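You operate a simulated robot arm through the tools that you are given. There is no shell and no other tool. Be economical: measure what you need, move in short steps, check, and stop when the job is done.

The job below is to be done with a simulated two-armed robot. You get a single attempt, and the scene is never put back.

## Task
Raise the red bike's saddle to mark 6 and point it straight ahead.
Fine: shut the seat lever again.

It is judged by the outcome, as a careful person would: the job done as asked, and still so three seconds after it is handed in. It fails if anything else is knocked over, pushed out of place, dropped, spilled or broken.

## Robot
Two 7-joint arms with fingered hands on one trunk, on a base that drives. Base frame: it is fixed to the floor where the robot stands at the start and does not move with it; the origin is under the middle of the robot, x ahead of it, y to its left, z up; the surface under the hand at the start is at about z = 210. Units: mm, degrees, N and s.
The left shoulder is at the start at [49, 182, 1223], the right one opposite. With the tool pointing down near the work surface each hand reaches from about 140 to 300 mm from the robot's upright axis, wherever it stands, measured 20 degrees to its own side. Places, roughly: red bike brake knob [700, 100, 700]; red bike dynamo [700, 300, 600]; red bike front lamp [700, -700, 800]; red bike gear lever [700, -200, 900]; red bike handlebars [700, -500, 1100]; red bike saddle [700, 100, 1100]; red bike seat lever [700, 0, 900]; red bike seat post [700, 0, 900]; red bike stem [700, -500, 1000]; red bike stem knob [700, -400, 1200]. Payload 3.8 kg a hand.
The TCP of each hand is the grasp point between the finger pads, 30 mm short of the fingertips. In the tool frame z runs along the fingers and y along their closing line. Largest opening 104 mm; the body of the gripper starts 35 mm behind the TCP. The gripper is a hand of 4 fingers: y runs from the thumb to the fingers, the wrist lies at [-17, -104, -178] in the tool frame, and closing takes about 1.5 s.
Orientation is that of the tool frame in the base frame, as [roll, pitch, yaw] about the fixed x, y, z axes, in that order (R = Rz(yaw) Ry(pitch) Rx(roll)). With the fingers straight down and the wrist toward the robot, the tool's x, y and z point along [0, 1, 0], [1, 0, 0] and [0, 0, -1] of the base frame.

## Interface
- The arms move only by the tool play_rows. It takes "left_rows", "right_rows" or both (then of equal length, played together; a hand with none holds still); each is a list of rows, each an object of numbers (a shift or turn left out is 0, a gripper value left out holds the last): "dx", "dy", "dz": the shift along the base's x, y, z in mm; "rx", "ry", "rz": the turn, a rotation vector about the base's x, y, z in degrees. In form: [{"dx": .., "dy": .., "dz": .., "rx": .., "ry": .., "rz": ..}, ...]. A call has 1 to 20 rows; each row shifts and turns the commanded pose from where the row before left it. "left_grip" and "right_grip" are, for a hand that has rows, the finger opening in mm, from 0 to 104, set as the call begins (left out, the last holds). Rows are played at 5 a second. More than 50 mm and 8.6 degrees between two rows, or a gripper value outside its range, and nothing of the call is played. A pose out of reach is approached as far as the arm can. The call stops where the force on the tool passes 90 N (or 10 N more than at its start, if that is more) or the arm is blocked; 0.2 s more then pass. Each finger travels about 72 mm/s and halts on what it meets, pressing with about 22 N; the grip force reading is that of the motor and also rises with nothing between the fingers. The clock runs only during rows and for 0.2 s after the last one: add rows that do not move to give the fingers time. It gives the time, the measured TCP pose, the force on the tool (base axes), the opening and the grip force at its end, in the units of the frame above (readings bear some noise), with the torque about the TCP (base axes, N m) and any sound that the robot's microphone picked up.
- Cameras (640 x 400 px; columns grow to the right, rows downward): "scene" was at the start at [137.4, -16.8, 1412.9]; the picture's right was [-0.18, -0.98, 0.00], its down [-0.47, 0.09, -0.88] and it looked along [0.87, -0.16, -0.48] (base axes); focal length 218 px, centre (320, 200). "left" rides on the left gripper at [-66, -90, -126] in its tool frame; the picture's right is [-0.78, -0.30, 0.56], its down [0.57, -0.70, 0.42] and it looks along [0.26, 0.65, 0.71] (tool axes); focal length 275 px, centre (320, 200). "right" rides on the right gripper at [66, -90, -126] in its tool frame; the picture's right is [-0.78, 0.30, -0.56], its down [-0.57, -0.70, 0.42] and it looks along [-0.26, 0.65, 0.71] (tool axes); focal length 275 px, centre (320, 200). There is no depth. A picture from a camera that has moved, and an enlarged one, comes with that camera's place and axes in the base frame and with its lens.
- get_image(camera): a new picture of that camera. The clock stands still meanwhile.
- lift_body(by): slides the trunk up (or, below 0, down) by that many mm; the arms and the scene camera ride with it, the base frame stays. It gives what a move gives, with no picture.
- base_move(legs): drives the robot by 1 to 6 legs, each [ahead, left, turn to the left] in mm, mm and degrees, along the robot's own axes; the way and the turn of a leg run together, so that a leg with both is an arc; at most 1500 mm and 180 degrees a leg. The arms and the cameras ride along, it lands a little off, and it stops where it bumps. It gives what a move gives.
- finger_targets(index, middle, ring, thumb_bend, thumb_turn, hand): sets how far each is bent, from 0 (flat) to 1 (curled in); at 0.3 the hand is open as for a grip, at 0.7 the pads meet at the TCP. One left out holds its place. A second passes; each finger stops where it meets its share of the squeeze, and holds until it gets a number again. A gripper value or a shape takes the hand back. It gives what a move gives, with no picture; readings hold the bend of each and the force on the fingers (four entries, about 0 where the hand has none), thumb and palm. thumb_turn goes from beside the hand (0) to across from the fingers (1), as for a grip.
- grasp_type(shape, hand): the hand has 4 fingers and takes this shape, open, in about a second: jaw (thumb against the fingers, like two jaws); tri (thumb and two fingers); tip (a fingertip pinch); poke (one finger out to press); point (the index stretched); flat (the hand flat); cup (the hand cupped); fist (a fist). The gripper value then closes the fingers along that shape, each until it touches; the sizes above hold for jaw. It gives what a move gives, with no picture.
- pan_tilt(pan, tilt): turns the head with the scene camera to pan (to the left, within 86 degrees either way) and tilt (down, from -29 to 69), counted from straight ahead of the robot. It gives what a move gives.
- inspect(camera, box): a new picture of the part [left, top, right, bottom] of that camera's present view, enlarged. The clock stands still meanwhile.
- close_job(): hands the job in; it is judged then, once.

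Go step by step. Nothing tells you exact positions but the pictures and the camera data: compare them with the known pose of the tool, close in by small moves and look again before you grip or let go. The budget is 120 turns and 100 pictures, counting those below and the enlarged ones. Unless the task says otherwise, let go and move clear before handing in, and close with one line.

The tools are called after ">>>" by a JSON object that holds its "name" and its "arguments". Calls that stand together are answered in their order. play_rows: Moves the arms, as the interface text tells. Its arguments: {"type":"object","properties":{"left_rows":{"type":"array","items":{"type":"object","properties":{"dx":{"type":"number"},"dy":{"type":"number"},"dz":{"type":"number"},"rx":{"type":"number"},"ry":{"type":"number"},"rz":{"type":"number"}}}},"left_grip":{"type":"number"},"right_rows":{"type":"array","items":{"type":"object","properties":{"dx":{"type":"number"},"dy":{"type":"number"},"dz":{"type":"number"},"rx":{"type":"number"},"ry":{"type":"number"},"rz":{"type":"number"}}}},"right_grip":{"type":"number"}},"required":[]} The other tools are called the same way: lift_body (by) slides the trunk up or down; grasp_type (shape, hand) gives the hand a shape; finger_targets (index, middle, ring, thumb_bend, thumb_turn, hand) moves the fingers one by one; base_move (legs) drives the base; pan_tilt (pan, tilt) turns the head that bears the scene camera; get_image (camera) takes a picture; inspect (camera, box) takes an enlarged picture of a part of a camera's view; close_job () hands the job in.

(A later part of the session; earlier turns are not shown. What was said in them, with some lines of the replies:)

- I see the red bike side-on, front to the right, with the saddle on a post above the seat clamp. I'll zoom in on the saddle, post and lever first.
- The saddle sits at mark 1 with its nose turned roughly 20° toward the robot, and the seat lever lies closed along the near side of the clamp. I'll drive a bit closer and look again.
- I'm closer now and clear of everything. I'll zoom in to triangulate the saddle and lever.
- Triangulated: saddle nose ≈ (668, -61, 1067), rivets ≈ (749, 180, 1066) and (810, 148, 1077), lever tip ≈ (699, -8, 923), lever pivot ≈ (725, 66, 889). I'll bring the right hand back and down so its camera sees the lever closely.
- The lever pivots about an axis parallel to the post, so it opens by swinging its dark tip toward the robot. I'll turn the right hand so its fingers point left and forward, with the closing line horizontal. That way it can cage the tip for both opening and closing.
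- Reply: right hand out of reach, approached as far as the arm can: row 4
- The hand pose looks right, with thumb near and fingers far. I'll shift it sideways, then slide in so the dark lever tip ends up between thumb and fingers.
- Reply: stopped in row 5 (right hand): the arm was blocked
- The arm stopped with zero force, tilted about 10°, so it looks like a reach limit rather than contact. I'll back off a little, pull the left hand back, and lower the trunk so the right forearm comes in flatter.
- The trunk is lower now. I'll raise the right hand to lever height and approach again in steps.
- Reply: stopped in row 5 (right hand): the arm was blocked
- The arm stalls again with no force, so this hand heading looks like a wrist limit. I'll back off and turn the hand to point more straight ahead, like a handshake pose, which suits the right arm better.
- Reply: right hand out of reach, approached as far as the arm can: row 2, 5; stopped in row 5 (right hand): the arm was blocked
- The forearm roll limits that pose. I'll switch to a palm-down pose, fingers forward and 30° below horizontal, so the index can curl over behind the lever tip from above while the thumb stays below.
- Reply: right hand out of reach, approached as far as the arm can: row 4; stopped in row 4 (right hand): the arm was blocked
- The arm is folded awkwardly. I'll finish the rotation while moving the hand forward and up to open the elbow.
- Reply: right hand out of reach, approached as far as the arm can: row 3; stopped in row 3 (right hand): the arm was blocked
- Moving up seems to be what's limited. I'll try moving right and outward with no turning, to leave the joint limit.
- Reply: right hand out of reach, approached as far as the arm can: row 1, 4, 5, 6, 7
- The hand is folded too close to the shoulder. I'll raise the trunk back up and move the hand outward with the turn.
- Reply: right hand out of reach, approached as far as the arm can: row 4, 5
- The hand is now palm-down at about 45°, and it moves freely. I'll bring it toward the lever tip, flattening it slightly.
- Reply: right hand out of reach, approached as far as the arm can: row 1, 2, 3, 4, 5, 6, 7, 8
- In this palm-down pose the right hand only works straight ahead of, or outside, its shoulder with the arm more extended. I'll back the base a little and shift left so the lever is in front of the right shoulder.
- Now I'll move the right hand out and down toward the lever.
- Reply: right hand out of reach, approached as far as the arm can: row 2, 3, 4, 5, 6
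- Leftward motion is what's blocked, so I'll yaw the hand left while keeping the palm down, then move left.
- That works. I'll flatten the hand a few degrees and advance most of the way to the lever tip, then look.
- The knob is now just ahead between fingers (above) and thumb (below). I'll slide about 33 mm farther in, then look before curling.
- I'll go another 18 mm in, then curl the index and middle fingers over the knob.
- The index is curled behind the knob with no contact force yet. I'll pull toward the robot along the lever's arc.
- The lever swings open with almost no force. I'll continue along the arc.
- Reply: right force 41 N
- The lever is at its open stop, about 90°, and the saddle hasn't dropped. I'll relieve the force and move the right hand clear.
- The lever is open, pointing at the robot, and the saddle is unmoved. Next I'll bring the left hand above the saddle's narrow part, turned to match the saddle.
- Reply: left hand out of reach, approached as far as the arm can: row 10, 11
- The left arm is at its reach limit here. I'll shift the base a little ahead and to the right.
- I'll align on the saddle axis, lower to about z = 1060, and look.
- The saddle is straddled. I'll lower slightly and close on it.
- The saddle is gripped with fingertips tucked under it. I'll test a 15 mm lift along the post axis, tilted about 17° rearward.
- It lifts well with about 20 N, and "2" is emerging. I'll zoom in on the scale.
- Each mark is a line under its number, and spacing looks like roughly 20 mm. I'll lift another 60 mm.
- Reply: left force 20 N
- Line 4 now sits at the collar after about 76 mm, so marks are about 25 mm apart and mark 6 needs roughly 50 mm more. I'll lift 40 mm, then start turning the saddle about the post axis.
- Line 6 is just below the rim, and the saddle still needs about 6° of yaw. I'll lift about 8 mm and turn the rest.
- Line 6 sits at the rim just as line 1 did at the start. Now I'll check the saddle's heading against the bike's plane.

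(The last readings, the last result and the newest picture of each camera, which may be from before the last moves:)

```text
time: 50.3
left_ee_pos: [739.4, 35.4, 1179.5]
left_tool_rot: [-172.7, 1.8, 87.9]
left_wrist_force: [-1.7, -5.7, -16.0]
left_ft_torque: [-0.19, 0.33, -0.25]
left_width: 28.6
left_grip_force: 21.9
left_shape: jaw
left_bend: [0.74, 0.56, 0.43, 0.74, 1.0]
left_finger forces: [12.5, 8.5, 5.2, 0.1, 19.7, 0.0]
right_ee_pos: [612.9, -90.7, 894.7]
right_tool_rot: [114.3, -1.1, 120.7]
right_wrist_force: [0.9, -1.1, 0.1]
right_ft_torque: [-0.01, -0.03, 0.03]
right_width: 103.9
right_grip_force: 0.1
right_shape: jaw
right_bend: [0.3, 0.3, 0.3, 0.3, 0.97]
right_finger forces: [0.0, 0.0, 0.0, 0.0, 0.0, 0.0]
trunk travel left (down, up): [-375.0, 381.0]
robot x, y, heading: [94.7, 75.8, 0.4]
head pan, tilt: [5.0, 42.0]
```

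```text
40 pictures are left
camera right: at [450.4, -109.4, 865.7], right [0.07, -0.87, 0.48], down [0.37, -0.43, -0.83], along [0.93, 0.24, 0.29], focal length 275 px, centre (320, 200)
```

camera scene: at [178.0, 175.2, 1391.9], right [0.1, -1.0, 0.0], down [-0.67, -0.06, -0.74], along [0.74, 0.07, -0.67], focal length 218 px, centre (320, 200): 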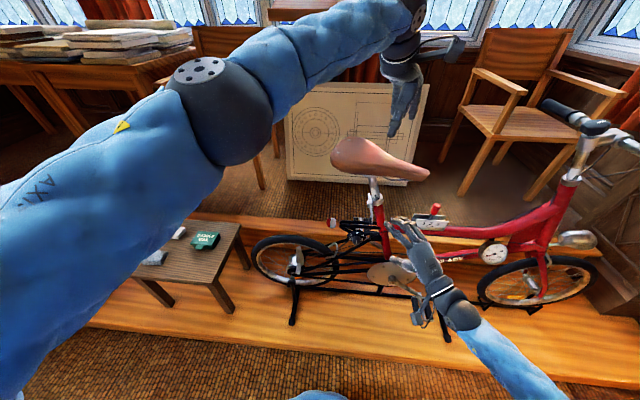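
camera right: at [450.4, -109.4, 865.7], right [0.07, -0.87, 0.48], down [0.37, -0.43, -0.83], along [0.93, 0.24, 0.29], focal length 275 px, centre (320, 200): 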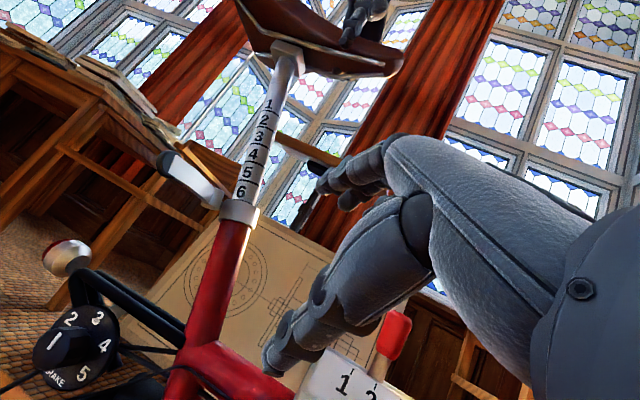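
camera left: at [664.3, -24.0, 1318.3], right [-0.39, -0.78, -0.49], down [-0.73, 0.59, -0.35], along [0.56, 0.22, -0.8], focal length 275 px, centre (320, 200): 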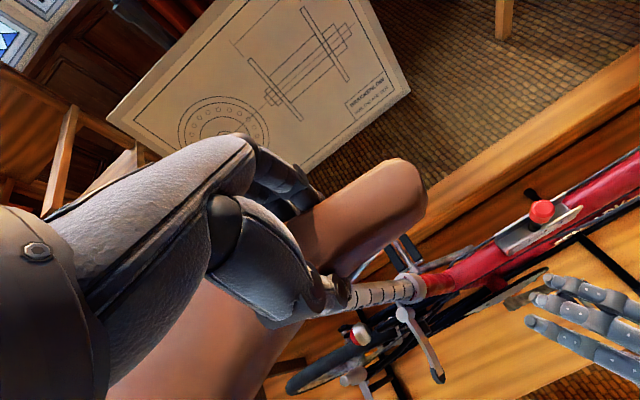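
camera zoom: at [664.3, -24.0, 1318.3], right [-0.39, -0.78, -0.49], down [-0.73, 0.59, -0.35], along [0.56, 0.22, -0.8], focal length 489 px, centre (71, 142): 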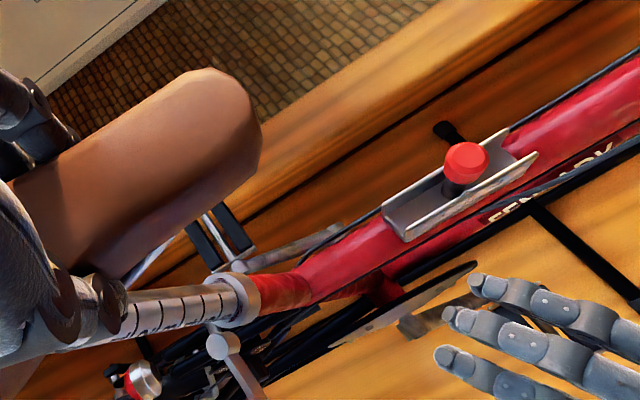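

The nose still points about 2° toward the robot relative to the bike's line, so I'll turn it 2° more. Then I'll bring the right hand around to the left side of the open lever to close it.

>>> {"name": "play_rows", "arguments": {"left_rows": [{"dx": 3, "dy": 0.2, "ry": 0.6, "rz": 1.9}, {}, {}]}}

>>> {"name": "get_image", "arguments": {"camera": "left"}}

>>> {"name": "get_image", "arguments": {"camera": "scene"}}

```text
time: 51.1
left_ee_pos: [743.4, 36.7, 1180.4]
left_tool_rot: [-172.1, 1.8, 89.9]
left_wrist_force: [-2.7, -7.9, -14.6]
left_ft_torque: [-0.26, 0.36, -0.18]
left_width: 28.4
left_grip_force: 22.5
left_shape: jaw
left_bend: [0.74, 0.56, 0.43, 0.74, 1.0]
left_finger forces: [12.5, 8.1, 5.0, 0.1, 19.6, 0.0]
right_ee_pos: [615.8, -89.8, 895.6]
right_tool_rot: [114.3, -1.1, 120.8]
right_wrist_force: [-0.6, -1.1, -0.5]
right_ft_torque: [0.02, -0.01, -0.01]
right_width: 103.8
right_grip_force: 0.1
right_shape: jaw
right_bend: [0.3, 0.3, 0.3, 0.3, 0.97]
right_finger forces: [0.0, 0.0, 0.0, 0.0, 0.0, 0.1]
trunk travel left (down, up): [-375.0, 381.0]
robot x, y, heading: [98.8, 82.3, 0.6]
head pan, tilt: [5.0, 42.0]
```

```text
39 pictures are left
camera left: at [671.0, -26.4, 1319.0], right [-0.37, -0.79, -0.49], down [-0.75, 0.56, -0.34], along [0.54, 0.24, -0.8], focal length 275 px, centre (320, 200)
```

left: 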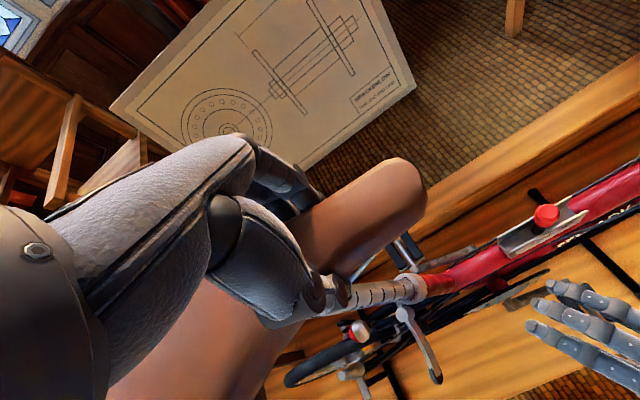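

```text
38 pictures are left
camera scene: at [230.1, 84.2, 1391.9], right [0.1, -1.0, 0.0], down [-0.67, -0.06, -0.74], along [0.74, 0.07, -0.67], focal length 218 px, centre (320, 200)
```

scene: 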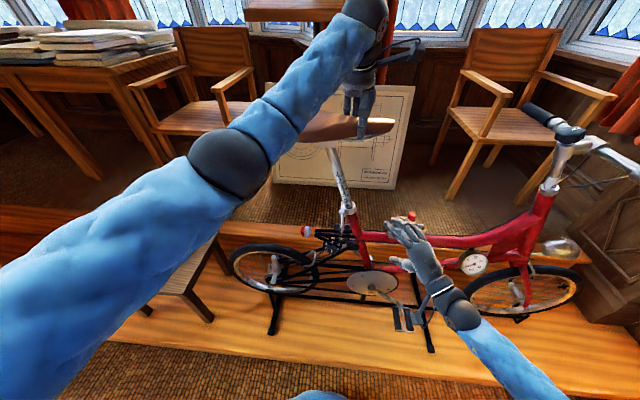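

The left hand now holds the saddle raised and straight. I'll turn the right hand to point straight down and close its fingers into a block. Then I can reach over the lever and push it shut from its left side.

>>> {"name": "play_rows", "arguments": {"right_grip": 10, "right_rows": [{"rx": -4.18, "ry": 7.06, "dx": -8, "dz": 8}, {"rx": -4.18, "ry": 7.06, "dx": -8, "dz": 8}, {"rx": -4.18, "ry": 7.06, "dx": -8, "dz": 8}, {"rx": -4.18, "ry": 7.06, "dx": -8, "dz": 8}, {"rx": -4.18, "ry": 7.06, "dz": 8}, {"rx": -4.18, "ry": 7.06, "dz": 10}, {"rx": -4.18, "ry": 7.06, "dz": 10}, {"rx": -4.18, "ry": 7.06, "dz": 10}, {}]}}

>>> {"name": "get_image", "arguments": {"camera": "scene"}}

```text
time: 53.1
left_ee_pos: [744.3, 36.6, 1180.0]
left_tool_rot: [-172.0, 1.8, 89.9]
left_wrist_force: [0.7, -7.7, -9.7]
left_ft_torque: [-0.22, 0.26, -0.23]
left_width: 28.7
left_grip_force: 22.0
left_shape: jaw
left_bend: [0.74, 0.56, 0.43, 0.74, 1.0]
left_finger forces: [12.9, 7.5, 4.9, 0.1, 19.3, 0.0]
right_ee_pos: [582.3, -88.7, 963.7]
right_tool_rot: [-179.8, -0.7, 119.7]
right_wrist_force: [0.1, -1.1, -0.9]
right_ft_torque: [0.0, 0.01, -0.04]
right_width: 10.4
right_grip_force: 0.1
right_shape: jaw
right_bend: [0.72, 0.64, 0.63, 0.73, 1.0]
right_finger forces: [0.1, 0.1, 0.2, 0.0, 0.1, 0.1]
trunk travel left (down, up): [-375.0, 381.0]
robot x, y, heading: [97.8, 76.7, 0.5]
head pan, tilt: [5.0, 42.0]
```

```text
37 pictures are left
camera scene: at [230.1, 84.2, 1391.9], right [0.1, -1.0, 0.0], down [-0.67, -0.06, -0.74], along [0.74, 0.07, -0.67], focal length 218 px, centre (320, 200)
```

scene: 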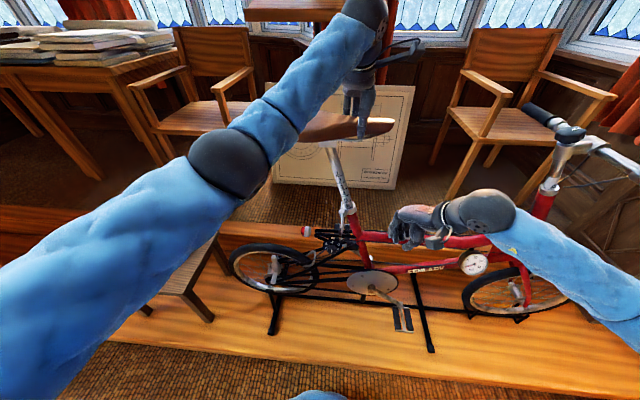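

The hand is free and compact. I'll move it left over the lever, staying above it, and look.

>>> {"name": "play_rows", "arguments": {"right_rows": [{"dy": 30, "dz": 5}, {"dy": 30, "dx": 5}, {"dy": 30, "dx": 5}, {"dy": 30, "dx": 5}, {"dy": 30, "dx": 10}, {"dy": 30, "dx": 10}, {"dy": 30, "dx": 15}]}}

>>> {"name": "get_image", "arguments": {"camera": "right"}}

>>> {"name": "get_image", "arguments": {"camera": "scene"}}

```text
time: 54.7
left_ee_pos: [743.8, 36.8, 1179.5]
left_tool_rot: [-172.2, 1.8, 89.8]
left_wrist_force: [0.8, -5.6, -8.6]
left_ft_torque: [-0.19, 0.28, -0.18]
left_width: 29.0
left_grip_force: 21.9
left_shape: jaw
left_bend: [0.74, 0.56, 0.43, 0.74, 1.0]
left_finger forces: [12.9, 7.3, 4.4, 0.1, 19.1, 0.0]
right_ee_pos: [632.3, 119.9, 969.0]
right_tool_rot: [-179.9, -0.7, 119.7]
right_wrist_force: [-0.4, 0.9, -1.4]
right_ft_torque: [0.02, 0.0, 0.03]
right_width: 10.2
right_grip_force: 0.1
right_shape: jaw
right_bend: [0.72, 0.64, 0.63, 0.73, 1.0]
right_finger forces: [0.1, 0.1, 0.0, 0.1, 0.0, 0.1]
trunk travel left (down, up): [-375.0, 381.0]
robot x, y, heading: [95.4, 76.7, 0.6]
head pan, tilt: [5.0, 42.0]
```

```text
36 pictures are left
camera right: at [522.5, 132.0, 1093.6], right [0.65, -0.53, 0.55], down [-0.33, -0.84, -0.43], along [0.69, 0.1, -0.72], focal length 275 px, centre (320, 200)
```

right: 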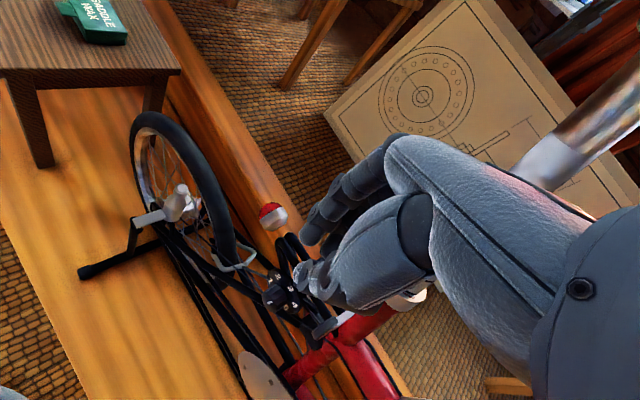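

```text
35 pictures are left
camera scene: at [230.2, 84.7, 1391.9], right [0.1, -1.0, 0.0], down [-0.67, -0.06, -0.74], along [0.74, 0.07, -0.67], focal length 218 px, centre (320, 200)
```

scene: 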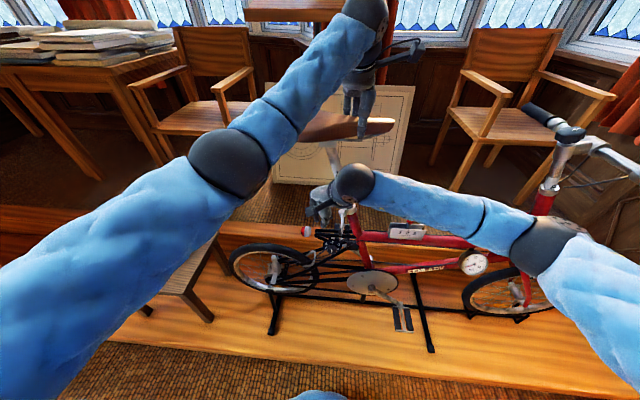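

Good reach here. I'll zoom in to see where the fingers are relative to the lever.

>>> {"name": "inspect", "arguments": {"camera": "right", "box": [260, 240, 440, 390]}}

>>> {"name": "inspect", "arguments": {"camera": "left", "box": [280, 240, 480, 400]}}

```text
2.67 times, centred on (350, 315) of right
camera zoom: at [522.5, 132.0, 1093.6], right [0.65, -0.53, 0.55], down [-0.33, -0.84, -0.43], along [0.69, 0.1, -0.72], focal length 734 px, centre (240, -107)
```

zoom: 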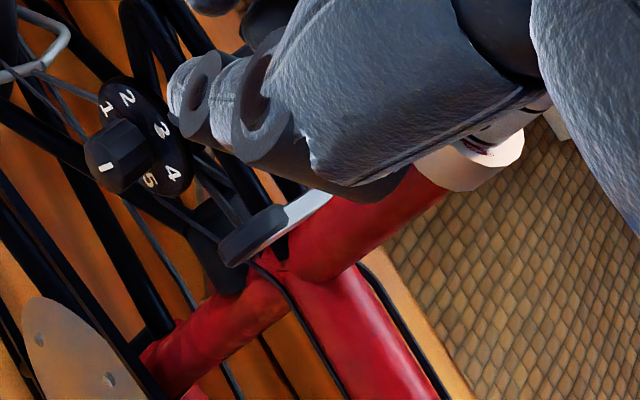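

```text
2.50 times, centred on (380, 320) of left
camera zoom: at [671.0, -25.9, 1319.0], right [-0.37, -0.79, -0.49], down [-0.75, 0.56, -0.34], along [0.54, 0.24, -0.8], focal length 688 px, centre (170, -100)
```

zoom: 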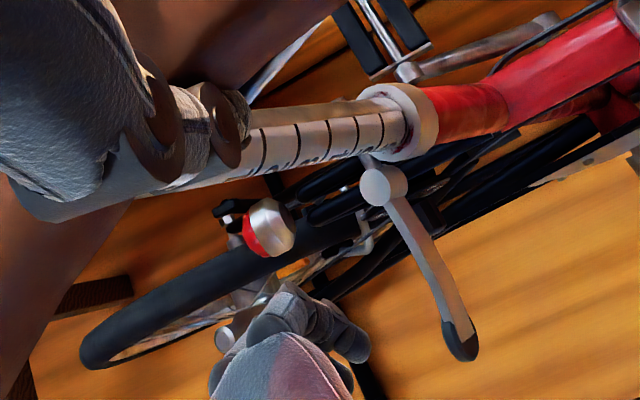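

From above, the finger block is just left of the lever. I'll lower it to lever height and close the gap.

>>> {"name": "play_rows", "arguments": {"right_rows": [{"dz": -20, "dx": 5}, {"dz": -20}, {"dz": -20}, {"dz": -8}, {"dy": -8}, {}]}}

>>> {"name": "inspect", "arguments": {"camera": "left", "box": [280, 240, 480, 400]}}

>>> {"name": "inspect", "arguments": {"camera": "scene", "box": [290, 160, 390, 240]}}

```text
time: 56.1
left_ee_pos: [744.0, 37.6, 1181.2]
left_tool_rot: [-172.0, 1.7, 89.8]
left_wrist_force: [1.0, -5.9, -8.2]
left_ft_torque: [-0.19, 0.29, -0.2]
left_width: 29.0
left_grip_force: 21.3
left_shape: jaw
left_bend: [0.74, 0.56, 0.43, 0.74, 1.0]
left_finger forces: [12.8, 7.2, 4.3, 0.1, 19.3, 0.0]
right_ee_pos: [636.2, 111.5, 902.5]
right_tool_rot: [-179.9, -0.7, 119.7]
right_wrist_force: [-0.1, -0.6, -0.1]
right_ft_torque: [-0.01, 0.04, 0.01]
right_width: 10.2
right_grip_force: 0.1
right_shape: jaw
right_bend: [0.72, 0.64, 0.63, 0.73, 1.0]
right_finger forces: [0.1, 0.1, 0.0, 0.0, 0.1, 0.0]
trunk travel left (down, up): [-375.0, 381.0]
robot x, y, heading: [97.0, 76.5, 0.4]
head pan, tilt: [5.0, 42.0]
```

```text
2.50 times, centred on (380, 320) of left
camera zoom: at [671.0, -26.0, 1319.0], right [-0.37, -0.79, -0.49], down [-0.75, 0.56, -0.34], along [0.54, 0.24, -0.8], focal length 688 px, centre (170, -100)
```

zoom: 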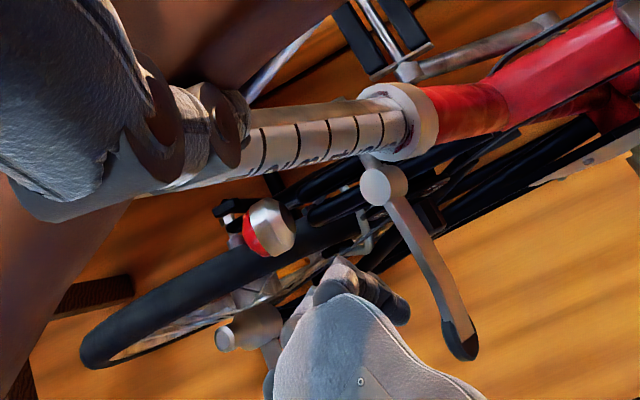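

```text
5.00 times, centred on (340, 200) of scene
camera zoom: at [230.0, 84.4, 1391.9], right [0.1, -1.0, 0.0], down [-0.67, -0.06, -0.74], along [0.74, 0.07, -0.67], focal length 1092 px, centre (220, 200)
```

zoom: 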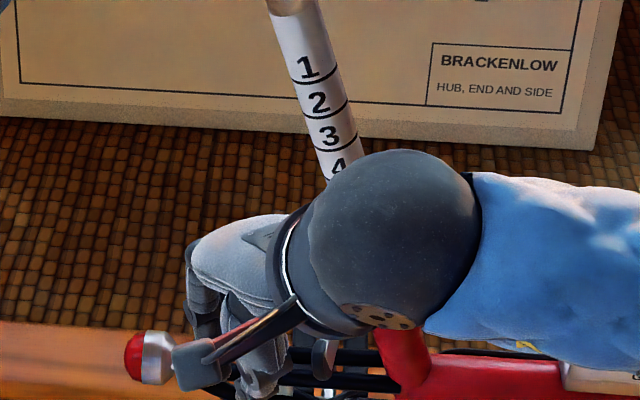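

The block is left of the lever at the right height. I'll push right and start following the arc.

>>> {"name": "play_rows", "arguments": {"right_rows": [{"dy": -10}, {"dy": -8}, {"dx": -2, "dy": -10, "dz": 3}, {"dx": -2, "dy": -10, "dz": 3}, {}]}}

>>> {"name": "inspect", "arguments": {"camera": "left", "box": [280, 240, 480, 400]}}

```text
time: 57.3
left_ee_pos: [743.0, 36.2, 1180.6]
left_tool_rot: [-172.1, 1.8, 89.9]
left_wrist_force: [1.3, -7.3, -8.2]
left_ft_torque: [-0.2, 0.31, -0.21]
left_width: 29.0
left_grip_force: 21.8
left_shape: jaw
left_bend: [0.74, 0.56, 0.43, 0.74, 1.0]
left_finger forces: [12.9, 7.0, 4.3, 0.0, 19.1, 0.0]
right_ee_pos: [630.6, 74.9, 907.6]
right_tool_rot: [179.9, -0.7, 119.8]
right_wrist_force: [0.7, 2.0, 0.2]
right_ft_torque: [0.02, -0.01, 0.11]
right_width: 10.4
right_grip_force: 0.0
right_shape: jaw
right_bend: [0.72, 0.64, 0.63, 0.73, 1.0]
right_finger forces: [0.0, 0.0, 1.1, 0.1, 0.0, 0.1]
trunk travel left (down, up): [-375.0, 381.0]
robot x, y, heading: [98.4, 79.5, 0.7]
head pan, tilt: [5.0, 42.0]
```

```text
2.50 times, centred on (380, 320) of left
camera zoom: at [671.0, -25.9, 1319.0], right [-0.37, -0.79, -0.49], down [-0.75, 0.56, -0.34], along [0.54, 0.24, -0.8], focal length 688 px, centre (170, -100)
```

zoom: 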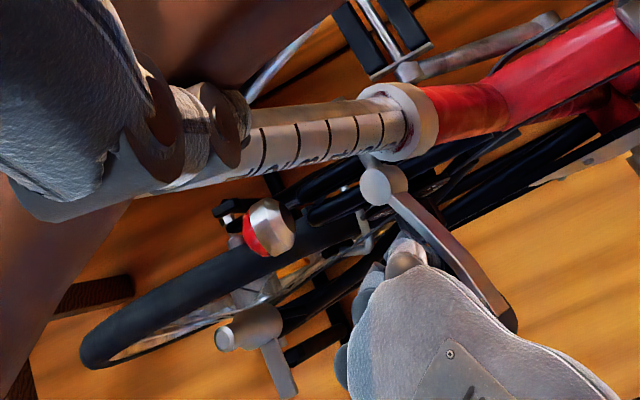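

The lever is following with minimal force. I'll continue around the arc.

>>> {"name": "play_rows", "arguments": {"right_rows": [{"dx": 0.5, "dy": -14, "dz": 4}, {"dx": 3, "dy": -10, "dz": 3}, {"dx": 3.5, "dy": -10, "dz": 3}, {"dx": 6, "dy": -9, "dz": 3}, {"dx": 6, "dy": -9, "dz": 2.5}, {}]}}

>>> {"name": "inspect", "arguments": {"camera": "left", "box": [280, 240, 480, 400]}}

```text
time: 58.7
left_ee_pos: [743.2, 37.7, 1180.3]
left_tool_rot: [-172.1, 1.8, 89.9]
left_wrist_force: [0.6, -6.2, -7.9]
left_ft_torque: [-0.2, 0.3, -0.18]
left_width: 29.1
left_grip_force: 22.2
left_shape: jaw
left_bend: [0.74, 0.56, 0.43, 0.74, 1.0]
left_finger forces: [12.7, 7.0, 4.3, 0.0, 19.2, 0.0]
right_ee_pos: [651.4, 21.2, 923.9]
right_tool_rot: [-179.9, -0.8, 119.7]
right_wrist_force: [0.8, -0.2, -0.8]
right_ft_torque: [0.03, -0.02, -0.01]
right_width: 10.3
right_grip_force: 0.1
right_shape: jaw
right_bend: [0.72, 0.64, 0.64, 0.73, 1.0]
right_finger forces: [0.0, 0.1, 0.0, 0.0, 0.0, 0.0]
trunk travel left (down, up): [-375.0, 381.0]
robot x, y, heading: [95.4, 78.9, 0.4]
head pan, tilt: [5.0, 42.0]
```

```text
2.50 times, centred on (380, 320) of left
camera zoom: at [671.0, -25.9, 1319.0], right [-0.37, -0.79, -0.49], down [-0.75, 0.56, -0.34], along [0.54, 0.24, -0.8], focal length 688 px, centre (170, -100)
```

zoom: 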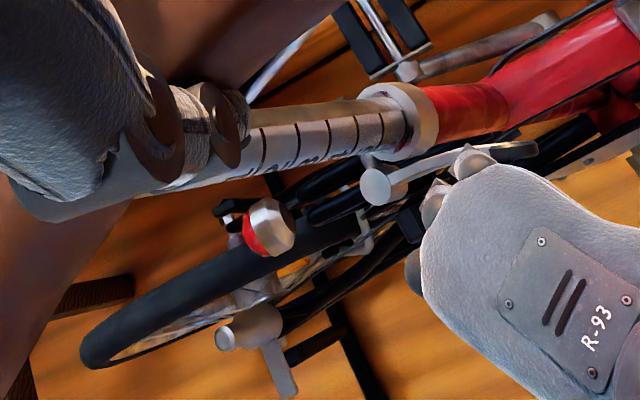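

The lever is nearly home. I'll press the last part forward until it resists.

>>> {"name": "play_rows", "arguments": {"right_rows": [{"dx": 5, "dy": -5, "dz": 1.5}, {"dx": 5, "dy": -4, "dz": 1}, {"dx": 5, "dy": -2}, {"dx": 5}, {"dx": 5}, {}]}}

>>> {"name": "inspect", "arguments": {"camera": "left", "box": [280, 240, 480, 400]}}

```text
time: 60.1
left_ee_pos: [739.3, 37.5, 1181.2]
left_tool_rot: [-172.1, 1.9, 89.9]
left_wrist_force: [9.5, -17.4, -20.7]
left_ft_torque: [-0.51, 0.19, -0.5]
left_width: 29.7
left_grip_force: 22.2
left_shape: jaw
left_bend: [0.73, 0.54, 0.4, 0.75, 1.0]
left_finger forces: [16.3, 9.9, 7.3, 0.1, 16.9, 0.0]
right_ee_pos: [668.1, 19.8, 932.6]
right_tool_rot: [179.7, -1.2, 120.8]
right_wrist_force: [-35.8, 25.5, 14.4]
right_ft_torque: [-0.3, -0.34, -0.08]
right_width: 10.1
right_grip_force: 0.1
right_shape: jaw
right_bend: [0.72, 0.64, 0.74, 0.73, 1.0]
right_finger forces: [0.0, 0.0, 44.4, 0.0, 0.1, 0.0]
trunk travel left (down, up): [-375.0, 381.0]
robot x, y, heading: [93.6, 77.5, 0.4]
head pan, tilt: [5.0, 42.0]
```

```text
2.50 times, centred on (380, 320) of left
camera zoom: at [667.4, -24.9, 1320.0], right [-0.37, -0.79, -0.49], down [-0.75, 0.56, -0.34], along [0.55, 0.24, -0.8], focal length 688 px, centre (170, -100)
```

zoom: 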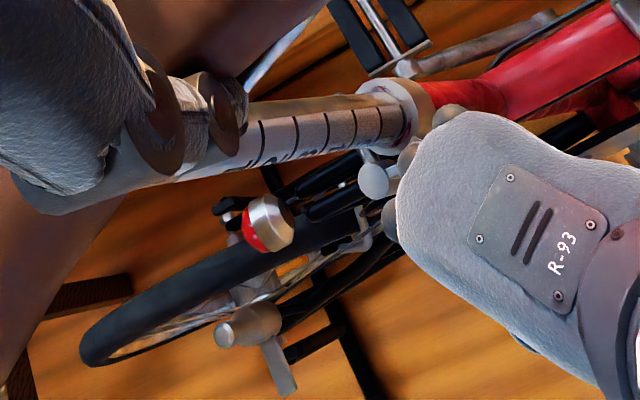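

It met firm resistance at about 44 N, so the lever should be home. I'll back the right hand off and check.

>>> {"name": "play_rows", "arguments": {"right_rows": [{"dx": -10, "dy": 2}, {"dx": -15}, {"dx": -20}, {"dx": -25, "dy": -15}, {"dx": -25, "dy": -20}, {"dx": -20, "dy": -20}, {}]}}

>>> {"name": "inspect", "arguments": {"camera": "left", "box": [280, 200, 480, 360]}}

>>> {"name": "inspect", "arguments": {"camera": "scene", "box": [310, 160, 390, 230]}}

```text
time: 61.7
left_ee_pos: [742.5, 37.7, 1180.1]
left_tool_rot: [-172.1, 1.8, 89.8]
left_wrist_force: [-1.9, -5.1, -11.3]
left_ft_torque: [-0.2, 0.4, -0.19]
left_width: 28.9
left_grip_force: 21.9
left_shape: jaw
left_bend: [0.74, 0.56, 0.43, 0.74, 1.0]
left_finger forces: [13.4, 7.6, 4.2, 0.0, 20.6, 0.0]
right_ee_pos: [561.7, -45.0, 925.6]
right_tool_rot: [179.9, -0.6, 119.7]
right_wrist_force: [-1.3, 0.0, 0.7]
right_ft_torque: [-0.04, 0.01, 0.02]
right_width: 9.8
right_grip_force: 0.1
right_shape: jaw
right_bend: [0.72, 0.64, 0.64, 0.73, 1.0]
right_finger forces: [0.0, 0.0, 0.1, 0.0, 0.0, 0.0]
trunk travel left (down, up): [-375.0, 381.0]
robot x, y, heading: [96.3, 80.3, 0.6]
head pan, tilt: [5.0, 42.0]
```

```text
2.50 times, centred on (380, 280) of left
camera zoom: at [670.9, -25.8, 1319.2], right [-0.37, -0.79, -0.49], down [-0.75, 0.56, -0.34], along [0.55, 0.24, -0.8], focal length 688 px, centre (170, 0)
```

zoom: 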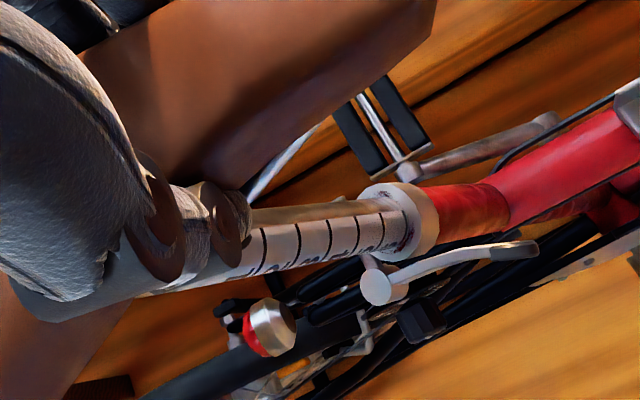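

```text
5.71 times, centred on (350, 195) of scene
camera zoom: at [229.9, 84.5, 1391.9], right [0.1, -1.0, 0.0], down [-0.67, -0.06, -0.74], along [0.74, 0.07, -0.67], focal length 1248 px, centre (149, 229)
```

zoom: 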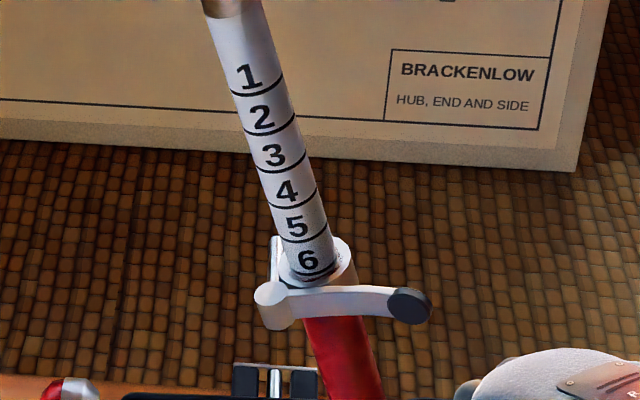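

The lever is back in its original closed position, and line 6 is at the rim. I'll release the saddle with the left hand and rise clear.

>>> {"name": "play_rows", "arguments": {"left_grip": 104, "left_rows": [{}, {}, {}, {}, {}, {}, {}, {}, {"dz": 15}, {"dz": 25}, {"dz": 30}, {"dz": 30}]}}

>>> {"name": "get_image", "arguments": {"camera": "left"}}

>>> {"name": "inspect", "arguments": {"camera": "scene", "box": [260, 90, 420, 230]}}

```text
time: 64.3
left_ee_pos: [742.1, 41.2, 1258.1]
left_tool_rot: [-172.3, 2.0, 89.9]
left_wrist_force: [-0.5, -0.1, -0.4]
left_ft_torque: [0.0, 0.03, -0.02]
left_width: 103.4
left_grip_force: 0.1
left_shape: jaw
left_bend: [0.3, 0.3, 0.3, 0.3, 0.97]
left_finger forces: [0.0, 0.0, 0.1, 0.1, 0.1, 0.0]
left hand out of reach, approached as far as the arm can: row 12
right_ee_pos: [561.6, -42.4, 925.1]
right_tool_rot: [-179.9, -0.6, 119.8]
right_wrist_force: [-0.3, 0.1, 0.4]
right_ft_torque: [0.03, 0.0, 0.04]
right_width: 10.1
right_grip_force: 0.1
right_shape: jaw
right_bend: [0.72, 0.64, 0.64, 0.73, 1.0]
right_finger forces: [0.1, 0.0, 0.0, 0.0, 0.1, 0.0]
trunk travel left (down, up): [-375.0, 381.0]
robot x, y, heading: [97.6, 78.7, 0.7]
head pan, tilt: [5.0, 42.0]
```

```text
25 pictures are left
camera left: at [669.4, -21.3, 1397.2], right [-0.37, -0.79, -0.49], down [-0.75, 0.56, -0.34], along [0.55, 0.24, -0.8], focal length 275 px, centre (320, 200)
```

left: 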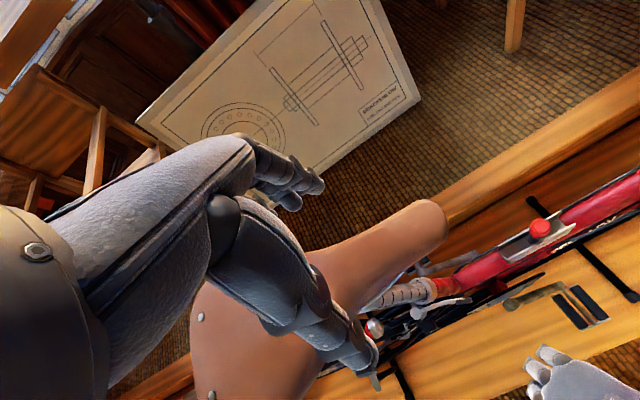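

```text
2.86 times, centred on (340, 160) of scene
camera zoom: at [230.1, 86.0, 1391.8], right [0.1, -1.0, 0.0], down [-0.67, -0.06, -0.74], along [0.74, 0.07, -0.67], focal length 624 px, centre (263, 314)
```

zoom: 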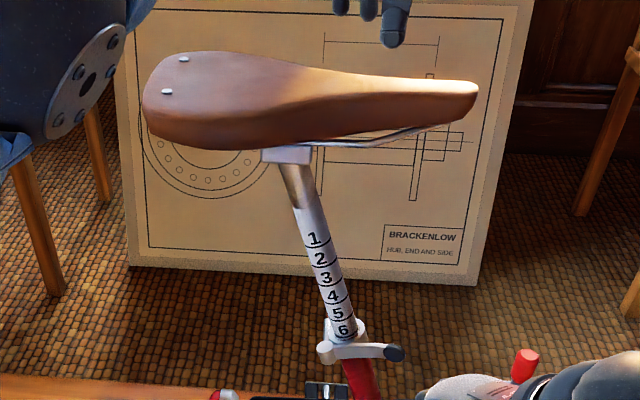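

The saddle holds. The rivet line gives a heading within about 0.5° of straight and the nose line within about 2°, matching the bike's line. I'll pull both arms back and do a final check.

>>> {"name": "play_rows", "arguments": {"left_rows": [{"dx": -30}, {"dx": -40}, {"dx": -40}, {"dx": -40}, {"dx": -40}], "right_rows": [{"dx": -15}, {"dx": -15}, {"dx": -10}, {}, {}]}}

>>> {"name": "base_move", "arguments": {"legs": [[-120, 0, 0]]}}

>>> {"name": "get_image", "arguments": {"camera": "scene"}}

>>> {"name": "inspect", "arguments": {"camera": "scene", "box": [270, 90, 430, 220]}}

```text
time: 65.5
left_ee_pos: [549.5, 39.1, 1257.8]
left_tool_rot: [-172.3, 1.7, 90.0]
left_wrist_force: [-0.3, 0.3, -0.2]
left_ft_torque: [0.0, -0.01, 0.0]
left_width: 104.2
left_grip_force: 0.0
left_shape: jaw
left_bend: [0.3, 0.3, 0.3, 0.3, 0.97]
left_finger forces: [0.0, 0.0, 0.0, 0.0, 0.0, 0.0]
right_ee_pos: [520.9, -39.6, 927.4]
right_tool_rot: [-179.9, -0.6, 119.8]
right_wrist_force: [-0.2, -0.6, 0.5]
right_ft_torque: [-0.01, -0.01, 0.0]
right_width: 10.2
right_grip_force: 0.0
right_shape: jaw
right_bend: [0.72, 0.64, 0.64, 0.73, 1.0]
right_finger forces: [0.1, 0.1, 0.1, 0.1, 0.0, 0.0]
trunk travel left (down, up): [-375.0, 381.0]
robot x, y, heading: [96.5, 75.9, 0.6]
head pan, tilt: [5.0, 42.0]
```

```text
time: 66.8
left_ee_pos: [430.9, 37.4, 1257.8]
left_tool_rot: [-172.2, 1.7, 89.9]
left_wrist_force: [0.1, -0.4, -0.3]
left_ft_torque: [0.03, -0.05, 0.0]
left_width: 103.8
left_grip_force: 0.1
left_shape: jaw
left_bend: [0.3, 0.3, 0.3, 0.3, 0.97]
left_finger forces: [0.0, 0.0, 0.0, 0.0, 0.0, 0.0]
right_ee_pos: [403.6, -41.8, 927.7]
right_tool_rot: [179.9, -0.5, 119.7]
right_wrist_force: [-0.1, 0.2, 0.5]
right_ft_torque: [-0.03, 0.0, 0.01]
right_width: 10.2
right_grip_force: 0.0
right_shape: jaw
right_bend: [0.72, 0.64, 0.64, 0.73, 1.0]
right_finger forces: [0.0, 0.0, 0.0, 0.0, 0.0, 0.0]
trunk travel left (down, up): [-375.0, 381.0]
robot x, y, heading: [-21.4, 76.9, 0.3]
head pan, tilt: [5.0, 42.0]
```

```text
23 pictures are left
camera scene: at [109.4, 84.5, 1392.2], right [0.09, -1.0, 0.0], down [-0.67, -0.06, -0.74], along [0.74, 0.07, -0.67], focal length 218 px, centre (320, 200)
```

scene: 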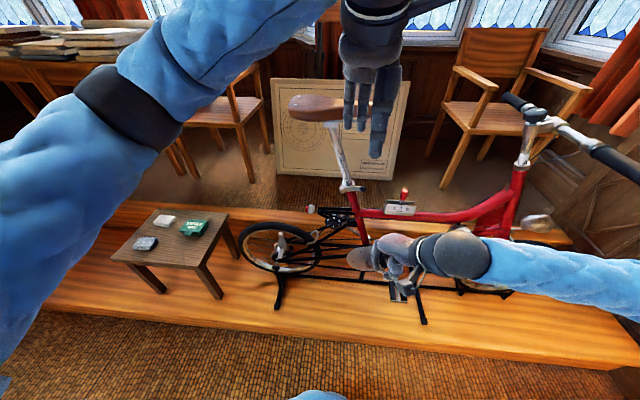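

```text
3.08 times, centred on (350, 155) of scene
camera zoom: at [109.4, 84.5, 1392.2], right [0.09, -1.0, 0.0], down [-0.67, -0.06, -0.74], along [0.74, 0.07, -0.67], focal length 672 px, centre (228, 338)
```

zoom: 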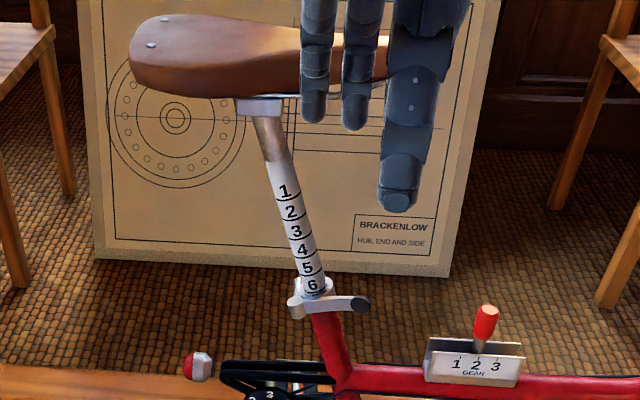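

The saddle stands at mark 6 and points straight ahead, the seat lever is shut, and nothing else has moved. Both hands are clear, so I'm handing the job in.

>>> {"name": "close_job", "arguments": {}}

```text
The job is handed in.
```

The red bike's saddle is raised to mark 6 and points straight ahead, to within about 2° as measured from the pictures. The seat lever is shut again, both hands are clear, and the saddle held when I let go of it. Nothing else was knocked or moved.
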